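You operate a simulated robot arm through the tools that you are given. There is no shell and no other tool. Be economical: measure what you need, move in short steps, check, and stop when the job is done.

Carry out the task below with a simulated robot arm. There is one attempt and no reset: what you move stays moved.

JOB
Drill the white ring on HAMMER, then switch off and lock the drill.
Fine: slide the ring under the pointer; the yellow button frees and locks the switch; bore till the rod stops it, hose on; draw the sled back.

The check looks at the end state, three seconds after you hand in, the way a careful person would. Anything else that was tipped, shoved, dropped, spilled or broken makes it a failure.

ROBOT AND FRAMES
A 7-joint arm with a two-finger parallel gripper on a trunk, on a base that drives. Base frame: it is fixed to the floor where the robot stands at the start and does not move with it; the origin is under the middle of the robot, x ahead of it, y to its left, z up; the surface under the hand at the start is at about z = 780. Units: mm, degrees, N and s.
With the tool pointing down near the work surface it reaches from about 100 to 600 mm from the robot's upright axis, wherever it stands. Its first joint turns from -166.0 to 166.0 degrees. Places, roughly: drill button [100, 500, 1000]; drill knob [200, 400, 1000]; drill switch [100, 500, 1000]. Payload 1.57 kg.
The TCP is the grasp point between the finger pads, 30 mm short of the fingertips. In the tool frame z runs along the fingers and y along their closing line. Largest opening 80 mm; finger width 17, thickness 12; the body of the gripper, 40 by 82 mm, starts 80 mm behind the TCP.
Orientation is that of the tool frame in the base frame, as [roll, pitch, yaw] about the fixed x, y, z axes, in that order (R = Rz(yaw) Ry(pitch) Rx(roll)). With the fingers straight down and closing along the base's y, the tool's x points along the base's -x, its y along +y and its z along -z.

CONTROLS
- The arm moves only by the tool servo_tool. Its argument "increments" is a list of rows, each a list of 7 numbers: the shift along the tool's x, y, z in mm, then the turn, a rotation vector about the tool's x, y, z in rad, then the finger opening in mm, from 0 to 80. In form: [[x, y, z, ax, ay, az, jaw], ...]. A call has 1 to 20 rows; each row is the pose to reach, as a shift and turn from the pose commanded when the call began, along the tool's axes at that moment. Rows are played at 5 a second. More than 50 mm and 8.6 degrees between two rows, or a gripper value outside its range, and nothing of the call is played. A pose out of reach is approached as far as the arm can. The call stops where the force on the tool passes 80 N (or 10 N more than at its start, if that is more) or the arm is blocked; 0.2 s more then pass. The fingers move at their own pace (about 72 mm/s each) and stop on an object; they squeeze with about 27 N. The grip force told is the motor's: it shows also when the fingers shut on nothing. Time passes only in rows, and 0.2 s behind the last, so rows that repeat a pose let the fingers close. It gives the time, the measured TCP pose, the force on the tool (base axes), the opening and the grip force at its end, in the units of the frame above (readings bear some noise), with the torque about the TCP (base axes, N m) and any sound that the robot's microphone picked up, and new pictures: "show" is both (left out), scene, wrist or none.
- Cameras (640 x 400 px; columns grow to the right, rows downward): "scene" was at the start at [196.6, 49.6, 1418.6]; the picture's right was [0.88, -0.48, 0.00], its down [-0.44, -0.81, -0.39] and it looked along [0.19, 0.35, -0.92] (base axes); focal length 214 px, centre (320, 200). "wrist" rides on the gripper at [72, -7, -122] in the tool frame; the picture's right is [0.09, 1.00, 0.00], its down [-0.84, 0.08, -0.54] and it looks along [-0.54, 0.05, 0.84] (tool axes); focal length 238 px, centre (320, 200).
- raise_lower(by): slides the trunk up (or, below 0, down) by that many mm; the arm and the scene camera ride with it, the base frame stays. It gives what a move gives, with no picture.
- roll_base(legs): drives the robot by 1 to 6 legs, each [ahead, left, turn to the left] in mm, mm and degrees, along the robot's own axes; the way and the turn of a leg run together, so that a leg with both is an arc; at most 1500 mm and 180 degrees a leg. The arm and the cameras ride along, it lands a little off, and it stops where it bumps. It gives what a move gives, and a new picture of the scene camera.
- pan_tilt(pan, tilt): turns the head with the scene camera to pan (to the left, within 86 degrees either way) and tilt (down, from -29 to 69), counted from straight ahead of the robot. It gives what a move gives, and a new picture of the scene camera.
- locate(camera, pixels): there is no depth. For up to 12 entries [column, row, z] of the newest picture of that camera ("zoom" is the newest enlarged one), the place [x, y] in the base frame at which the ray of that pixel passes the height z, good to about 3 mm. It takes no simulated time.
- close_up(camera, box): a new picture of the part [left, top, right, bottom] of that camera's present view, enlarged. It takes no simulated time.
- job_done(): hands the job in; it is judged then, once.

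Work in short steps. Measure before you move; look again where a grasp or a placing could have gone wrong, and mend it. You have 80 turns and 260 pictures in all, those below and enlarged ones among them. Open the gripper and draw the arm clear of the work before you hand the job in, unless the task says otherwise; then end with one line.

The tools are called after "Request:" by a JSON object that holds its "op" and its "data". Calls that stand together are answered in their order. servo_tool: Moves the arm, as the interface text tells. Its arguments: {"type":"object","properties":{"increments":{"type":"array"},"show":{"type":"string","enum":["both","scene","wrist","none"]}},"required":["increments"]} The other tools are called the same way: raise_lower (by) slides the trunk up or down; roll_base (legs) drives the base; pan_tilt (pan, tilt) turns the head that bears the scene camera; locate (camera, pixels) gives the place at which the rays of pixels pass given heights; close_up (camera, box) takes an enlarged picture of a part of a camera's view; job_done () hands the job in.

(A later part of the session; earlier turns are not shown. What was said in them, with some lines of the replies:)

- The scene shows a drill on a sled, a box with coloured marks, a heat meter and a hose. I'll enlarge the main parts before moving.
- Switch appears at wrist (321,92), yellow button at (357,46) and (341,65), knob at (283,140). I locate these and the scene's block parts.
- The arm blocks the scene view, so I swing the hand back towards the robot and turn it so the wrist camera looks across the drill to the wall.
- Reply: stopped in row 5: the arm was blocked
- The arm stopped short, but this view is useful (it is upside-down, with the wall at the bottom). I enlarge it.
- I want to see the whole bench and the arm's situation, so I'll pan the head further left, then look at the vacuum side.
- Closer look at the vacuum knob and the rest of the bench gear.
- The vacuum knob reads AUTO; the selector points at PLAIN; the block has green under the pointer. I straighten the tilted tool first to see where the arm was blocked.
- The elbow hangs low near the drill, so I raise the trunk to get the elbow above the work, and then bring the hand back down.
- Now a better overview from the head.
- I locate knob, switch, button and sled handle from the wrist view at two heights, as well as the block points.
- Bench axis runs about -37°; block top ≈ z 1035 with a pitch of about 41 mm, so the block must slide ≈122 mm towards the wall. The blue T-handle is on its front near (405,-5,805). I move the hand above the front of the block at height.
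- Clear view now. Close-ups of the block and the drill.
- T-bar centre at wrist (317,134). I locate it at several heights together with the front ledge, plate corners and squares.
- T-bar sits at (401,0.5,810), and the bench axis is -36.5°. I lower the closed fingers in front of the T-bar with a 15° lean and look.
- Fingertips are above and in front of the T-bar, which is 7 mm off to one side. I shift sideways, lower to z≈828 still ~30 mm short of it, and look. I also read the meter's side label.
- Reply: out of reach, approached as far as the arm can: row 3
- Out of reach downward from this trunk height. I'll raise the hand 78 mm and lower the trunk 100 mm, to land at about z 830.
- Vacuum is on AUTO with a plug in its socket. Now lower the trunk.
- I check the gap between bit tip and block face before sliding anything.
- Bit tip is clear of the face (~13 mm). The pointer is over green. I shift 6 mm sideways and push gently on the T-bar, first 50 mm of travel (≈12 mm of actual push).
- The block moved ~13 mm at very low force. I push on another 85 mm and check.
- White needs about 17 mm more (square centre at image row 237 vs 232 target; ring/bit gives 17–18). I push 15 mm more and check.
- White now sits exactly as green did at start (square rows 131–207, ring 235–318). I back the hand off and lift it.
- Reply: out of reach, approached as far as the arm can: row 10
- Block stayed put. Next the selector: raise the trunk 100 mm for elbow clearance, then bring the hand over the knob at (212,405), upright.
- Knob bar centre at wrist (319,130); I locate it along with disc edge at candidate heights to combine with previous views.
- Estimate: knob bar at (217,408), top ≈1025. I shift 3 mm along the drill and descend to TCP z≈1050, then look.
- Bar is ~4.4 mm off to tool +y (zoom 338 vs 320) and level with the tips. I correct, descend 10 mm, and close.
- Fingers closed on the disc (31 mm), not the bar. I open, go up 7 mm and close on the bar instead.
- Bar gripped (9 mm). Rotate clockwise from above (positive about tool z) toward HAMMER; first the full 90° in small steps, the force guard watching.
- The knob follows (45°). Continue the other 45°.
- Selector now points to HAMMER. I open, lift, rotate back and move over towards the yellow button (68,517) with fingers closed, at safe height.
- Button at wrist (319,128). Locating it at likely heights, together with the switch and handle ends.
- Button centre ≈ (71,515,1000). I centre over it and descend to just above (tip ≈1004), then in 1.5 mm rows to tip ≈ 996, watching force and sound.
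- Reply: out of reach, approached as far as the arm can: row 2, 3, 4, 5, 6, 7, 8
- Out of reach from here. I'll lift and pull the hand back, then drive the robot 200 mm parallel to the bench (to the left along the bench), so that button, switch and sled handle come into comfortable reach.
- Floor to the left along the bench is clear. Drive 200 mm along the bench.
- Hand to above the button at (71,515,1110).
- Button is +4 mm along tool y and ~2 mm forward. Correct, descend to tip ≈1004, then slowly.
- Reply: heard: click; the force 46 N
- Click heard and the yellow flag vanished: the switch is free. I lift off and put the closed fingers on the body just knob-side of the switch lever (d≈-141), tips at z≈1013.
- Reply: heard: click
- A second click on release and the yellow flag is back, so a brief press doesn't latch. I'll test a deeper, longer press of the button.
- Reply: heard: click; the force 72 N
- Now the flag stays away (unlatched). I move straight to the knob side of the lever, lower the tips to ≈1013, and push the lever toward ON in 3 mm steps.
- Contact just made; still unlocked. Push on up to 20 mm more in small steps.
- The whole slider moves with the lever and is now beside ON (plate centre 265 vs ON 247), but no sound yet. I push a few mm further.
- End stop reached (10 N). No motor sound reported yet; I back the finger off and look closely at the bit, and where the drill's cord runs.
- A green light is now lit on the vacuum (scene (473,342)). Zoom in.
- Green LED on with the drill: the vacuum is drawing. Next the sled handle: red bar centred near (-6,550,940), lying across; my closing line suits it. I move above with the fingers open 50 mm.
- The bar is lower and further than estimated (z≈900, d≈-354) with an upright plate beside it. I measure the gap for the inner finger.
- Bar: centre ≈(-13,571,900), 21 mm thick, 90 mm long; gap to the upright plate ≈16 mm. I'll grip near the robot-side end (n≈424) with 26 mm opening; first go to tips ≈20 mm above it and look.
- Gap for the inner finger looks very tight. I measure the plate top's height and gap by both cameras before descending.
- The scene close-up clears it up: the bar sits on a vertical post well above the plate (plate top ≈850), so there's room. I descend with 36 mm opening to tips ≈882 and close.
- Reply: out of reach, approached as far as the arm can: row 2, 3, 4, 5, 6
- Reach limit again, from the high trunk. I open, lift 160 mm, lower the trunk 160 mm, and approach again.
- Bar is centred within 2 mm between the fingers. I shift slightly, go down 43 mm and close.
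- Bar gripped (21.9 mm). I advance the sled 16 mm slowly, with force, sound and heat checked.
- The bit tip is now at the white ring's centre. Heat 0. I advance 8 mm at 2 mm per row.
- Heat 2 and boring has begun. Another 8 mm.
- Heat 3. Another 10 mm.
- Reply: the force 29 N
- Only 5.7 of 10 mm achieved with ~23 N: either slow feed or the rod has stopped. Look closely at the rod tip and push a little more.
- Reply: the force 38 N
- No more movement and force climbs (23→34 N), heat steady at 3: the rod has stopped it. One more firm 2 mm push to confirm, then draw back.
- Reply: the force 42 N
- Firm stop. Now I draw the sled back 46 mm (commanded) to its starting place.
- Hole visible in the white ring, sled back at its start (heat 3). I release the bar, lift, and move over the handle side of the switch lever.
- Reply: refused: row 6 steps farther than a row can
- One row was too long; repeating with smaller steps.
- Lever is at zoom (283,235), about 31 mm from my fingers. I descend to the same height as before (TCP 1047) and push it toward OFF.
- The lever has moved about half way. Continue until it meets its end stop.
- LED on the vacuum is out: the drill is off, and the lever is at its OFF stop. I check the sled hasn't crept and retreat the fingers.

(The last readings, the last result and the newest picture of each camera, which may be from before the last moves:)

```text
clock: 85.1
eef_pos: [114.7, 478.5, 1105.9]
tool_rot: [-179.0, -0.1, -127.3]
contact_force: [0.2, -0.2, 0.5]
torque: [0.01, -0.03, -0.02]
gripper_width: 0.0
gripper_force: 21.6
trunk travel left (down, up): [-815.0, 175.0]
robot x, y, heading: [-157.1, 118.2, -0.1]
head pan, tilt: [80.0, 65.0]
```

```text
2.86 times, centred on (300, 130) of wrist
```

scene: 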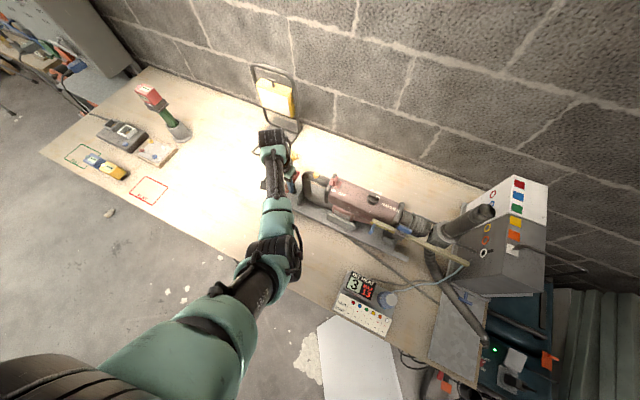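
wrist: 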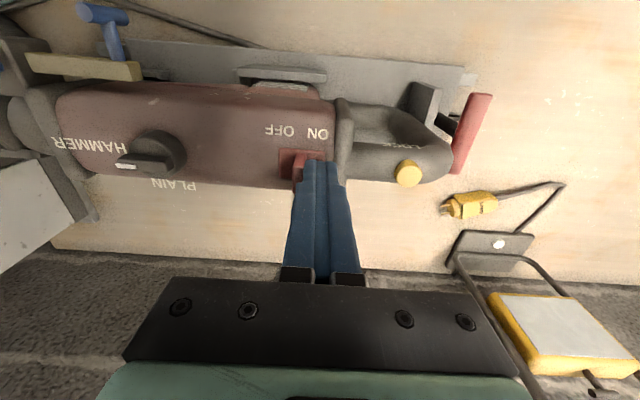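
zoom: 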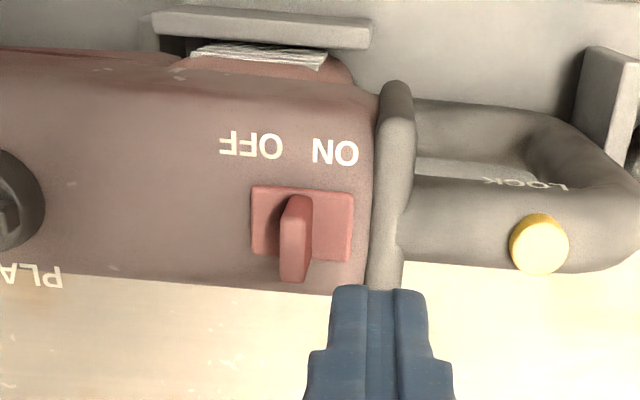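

Lever is fully OFF, but pushing crept the sled forward ~3 mm; I'll fix this after locking. Now press the yellow button (d≈-247) deep, as in the press that latched.

Request:
{"op": "servo_tool", "data": {"increments": [[-1, 27, 0, 0, 0, 0, 0], [-2.5, 54.5, 0, 0, 0, 0, 0], [-2.5, 54.5, 40, 0, 0, 0, 0], [-2.5, 54.5, 67, 0, 0, 0, 0], [-2.5, 54.5, 71, 0, 0, 0, 0], [-2.5, 54.5, 75, 0, 0, 0, 0], [-2.5, 54.5, 77, 0, 0, 0, 0], [-2.5, 54.5, 79.5, 0, 0, 0, 0], [-2.5, 54.5, 79.5, 0, 0, 0, 0], [-2.5, 54.5, 79.5, 0, 0, 0, 0], [-2.5, 54.5, 79.5, 0, 0, 0, 0], [-2.5, 54.5, 79.5, 0, 0, 0, 0], [-2.5, 54.5, 79.5, 0, 0, 0, 0]], "show": "wrist"}}

Request:
{"op": "servo_tool", "data": {"increments": [[0, 0, -8, 0, 0, 0, 0], [0, 0, -16, 0, 0, 0, 0], [0, 0, -40, 0, 0, 0, 0], [0, 0, -78, 0, 0, 0, 0]], "show": "wrist"}}

Request:
{"op": "close_up", "data": {"camera": "wrist", "box": [200, 60, 400, 200]}}

```text
clock: 87.9
eef_pos: [75.2, 512.0, 1032.2]
tool_rot: [-179.2, 0.9, -127.0]
contact_force: [-1.6, -4.0, 55.8]
torque: [-0.06, 0.16, -0.42]
gripper_width: 0.0
gripper_force: 21.3
trunk travel left (down, up): [-815.0, 175.0]
robot x, y, heading: [-162.1, 120.5, -0.2]
head pan, tilt: [80.0, 65.0]
heard: click
```

wrist: 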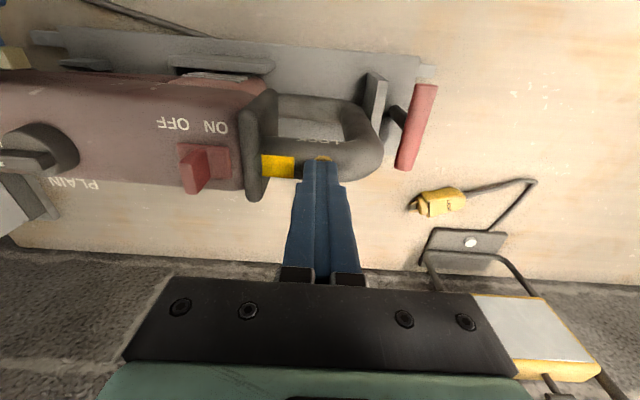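

```text
clock: 88.9
eef_pos: [74.1, 513.1, 1104.6]
tool_rot: [-179.1, -0.1, -127.2]
contact_force: [0.2, -1.1, -0.6]
torque: [-0.02, 0.01, 0.0]
gripper_width: 0.1
gripper_force: 20.6
trunk travel left (down, up): [-815.0, 175.0]
robot x, y, heading: [-162.3, 120.9, -0.3]
head pan, tilt: [80.0, 65.0]
```

wrist: 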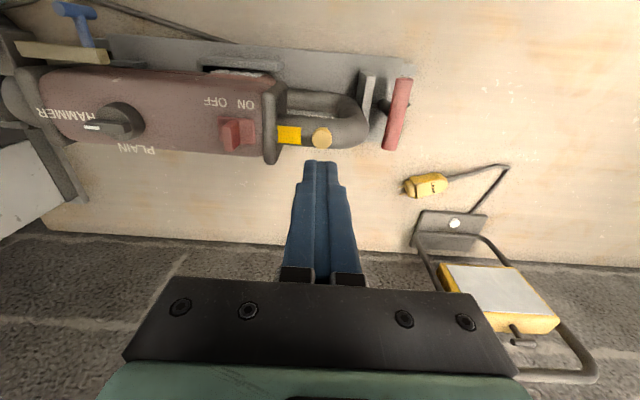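

```text
2.86 times, centred on (300, 130) of wrist
```

zoom: 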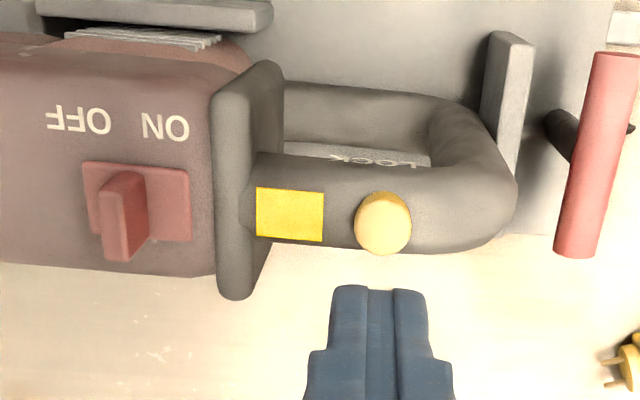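

Locked: the yellow flag is showing and the lever is at OFF. Now I re-grip the red bar and draw the sled back the ~4 mm.

Request:
{"op": "servo_tool", "data": {"increments": [[10, 35, 0, 0, 0, 0, 20], [20, 70, 0, 0, 0, 0, 40], [32, 101, 0, 0, 0, 0, 40], [32, 101, 45, 0, 0, 0, 40], [32, 101, 90, 0, 0, 0, 40], [32, 101, 135, 0, 0, 0, 40], [32, 101, 150, 0, 0, 0, 40]], "show": "wrist"}}

Request:
{"op": "close_up", "data": {"camera": "wrist", "box": [240, 100, 400, 220]}}

```text
clock: 90.5
eef_pos: [-22.9, 547.6, 951.8]
tool_rot: [-179.0, 0.1, -127.3]
contact_force: [-0.7, -0.4, -0.2]
torque: [0.02, -0.03, -0.03]
gripper_width: 40.0
gripper_force: 0.1
trunk travel left (down, up): [-815.0, 175.0]
robot x, y, heading: [-161.6, 119.5, -0.2]
head pan, tilt: [80.0, 65.0]
```

wrist: 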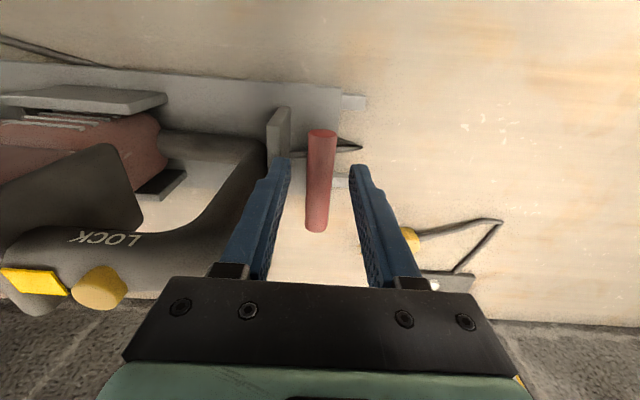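

```text
3.33 times, centred on (320, 160) of wrist
```

zoom: 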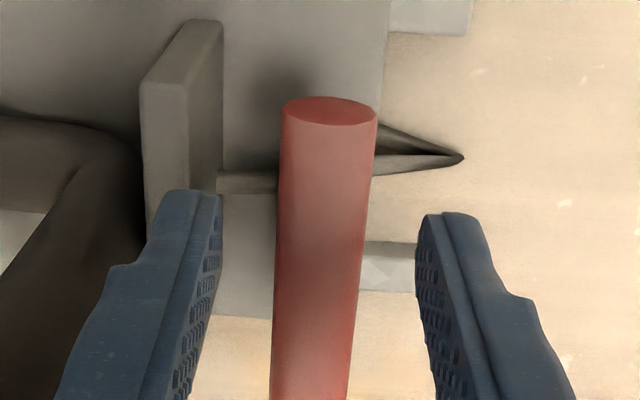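

Bar centred. Descend 41 mm, close, and pull back 7 mm.

Request:
{"op": "servo_tool", "data": {"increments": [[0, 0, 25, 0, 0, 0, 40], [0, 0, 41, 0, 0, 0, 40], [0, 0, 41, 0, 0, 0, 15], [0, 0, 41, 0, 0, 0, 0], [0, 0, 41, 0, 0, 0, 0], [0, 2, 41, 0, 0, 0, 0], [0, 4, 41, 0, 0, 0, 0], [0, 6, 41, 0, 0, 0, 0], [0, 7, 41, 0, 0, 0, 0]], "show": "none"}}

Request:
{"op": "close_up", "data": {"camera": "scene", "box": [330, 190, 510, 330]}}

```text
clock: 92.5
eef_pos: [-28.4, 551.3, 911.1]
tool_rot: [-179.0, -0.1, -127.3]
contact_force: [2.7, -4.0, -2.5]
torque: [-0.43, 0.12, 0.53]
gripper_width: 21.7
gripper_force: 34.7
trunk travel left (down, up): [-815.0, 175.0]
robot x, y, heading: [-157.8, 119.8, -0.3]
head pan, tilt: [80.0, 65.0]
```

```text
2.86 times, centred on (420, 260) of scene
```

zoom: 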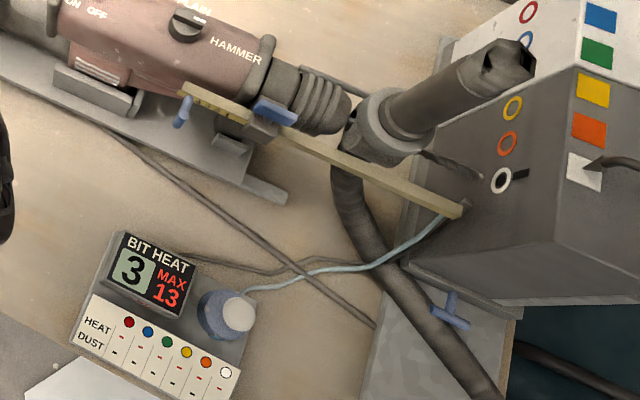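

Sled back at its start position. Release, lift, and retreat the hand; then final check.

Request:
{"op": "servo_tool", "data": {"increments": [[0, 0, 0, 0, 0, 0, 44], [0, 0, 0, 0, 0, 0, 44], [0, 0, -40, 0, 0, 0, 44], [0, 0, -80, 0, 0, 0, 44], [0, 0, -120, 0, 0, 0, 44], [0, 0, -160, 0, 0, 0, 44], [0, 0, -190, 0, 0, 0, 44], [40, 0, -190, 0, 0, 0, 44], [80, 0, -190, 0, 0, 0, 44], [110, 0, -190, 0, 0, 0, 44]]}}

Request:
{"op": "close_up", "data": {"camera": "scene", "box": [280, 150, 460, 290]}}

Request:
{"op": "close_up", "data": {"camera": "scene", "box": [430, 170, 560, 390]}}

```text
clock: 94.7
eef_pos: [-98.9, 463.9, 1099.8]
tool_rot: [-179.0, 0.0, -127.3]
contact_force: [-0.9, 0.6, 0.5]
torque: [0.01, -0.01, 0.0]
gripper_width: 44.1
gripper_force: 0.1
trunk travel left (down, up): [-815.0, 175.0]
robot x, y, heading: [-158.4, 119.5, -0.2]
head pan, tilt: [80.0, 65.0]
```

scene: 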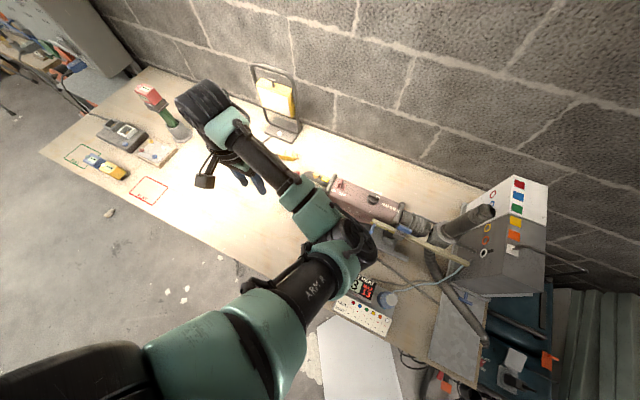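
wrist: 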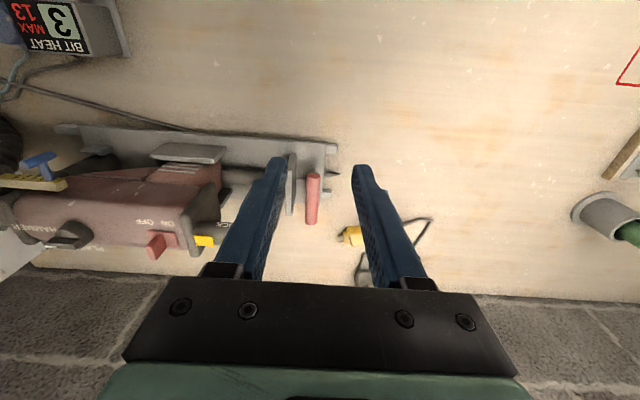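

```text
2.86 times, centred on (370, 220) of scene
```

zoom: 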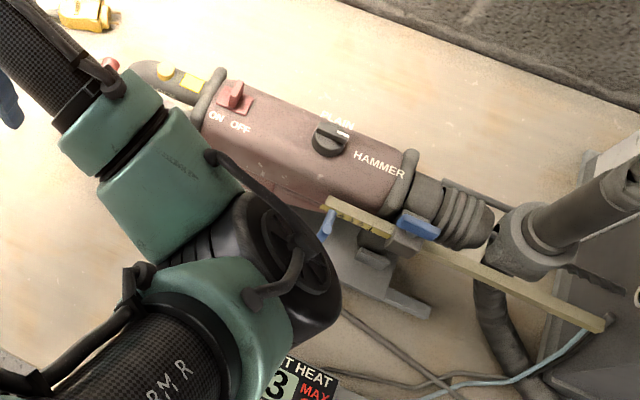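

```text
1.82 times, centred on (495, 280) of scene
```

zoom: 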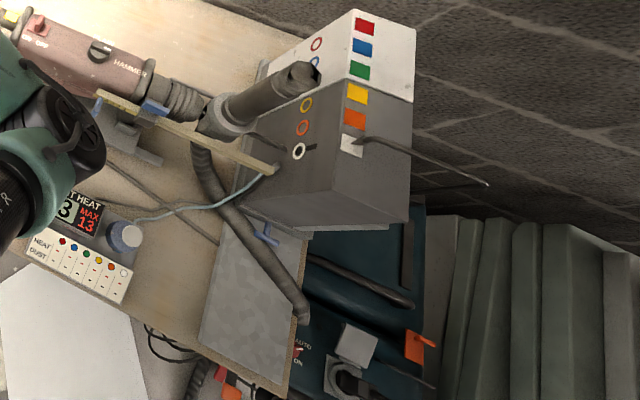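

Everything looks in place; one last close look at the selector, flag and hole.

Request:
{"op": "close_up", "data": {"camera": "scene", "box": [320, 165, 420, 235]}}

Request:
{"op": "close_up", "data": {"camera": "scene", "box": [460, 220, 530, 280]}}

```text
5.71 times, centred on (370, 200) of scene
```

zoom: 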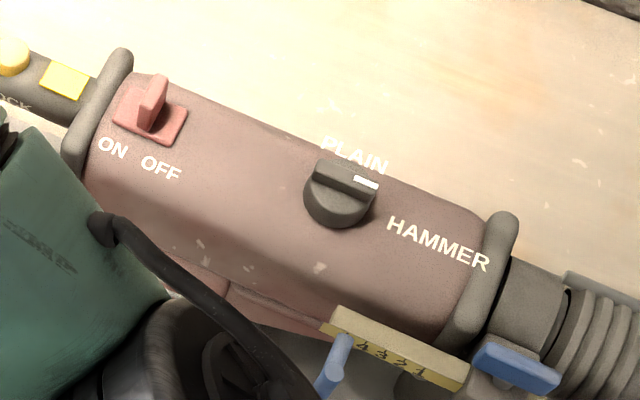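

```text
6.67 times, centred on (495, 250) of scene
```

zoom: 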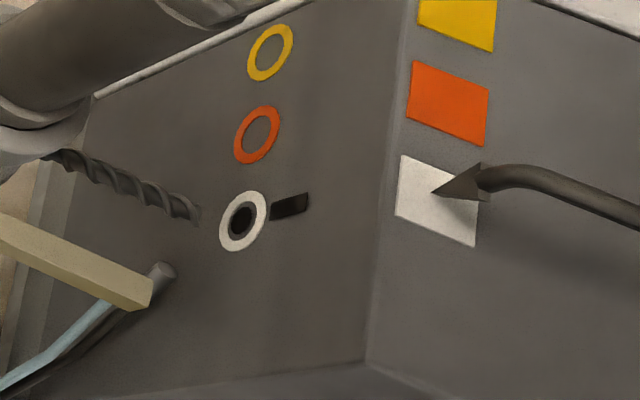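

The selector is on HAMMER, the switch is OFF with the lock flag showing, the white ring is bored, the sled is back and the arm is clear. I hand in.

Request:
{"op": "job_done", "data": {}}

```text
The job is handed in.
```

I bored the white ring on HAMMER until the rod stopped the drill, with the vacuum hose running. The sled is back at its start, and the drill is switched off and locked.
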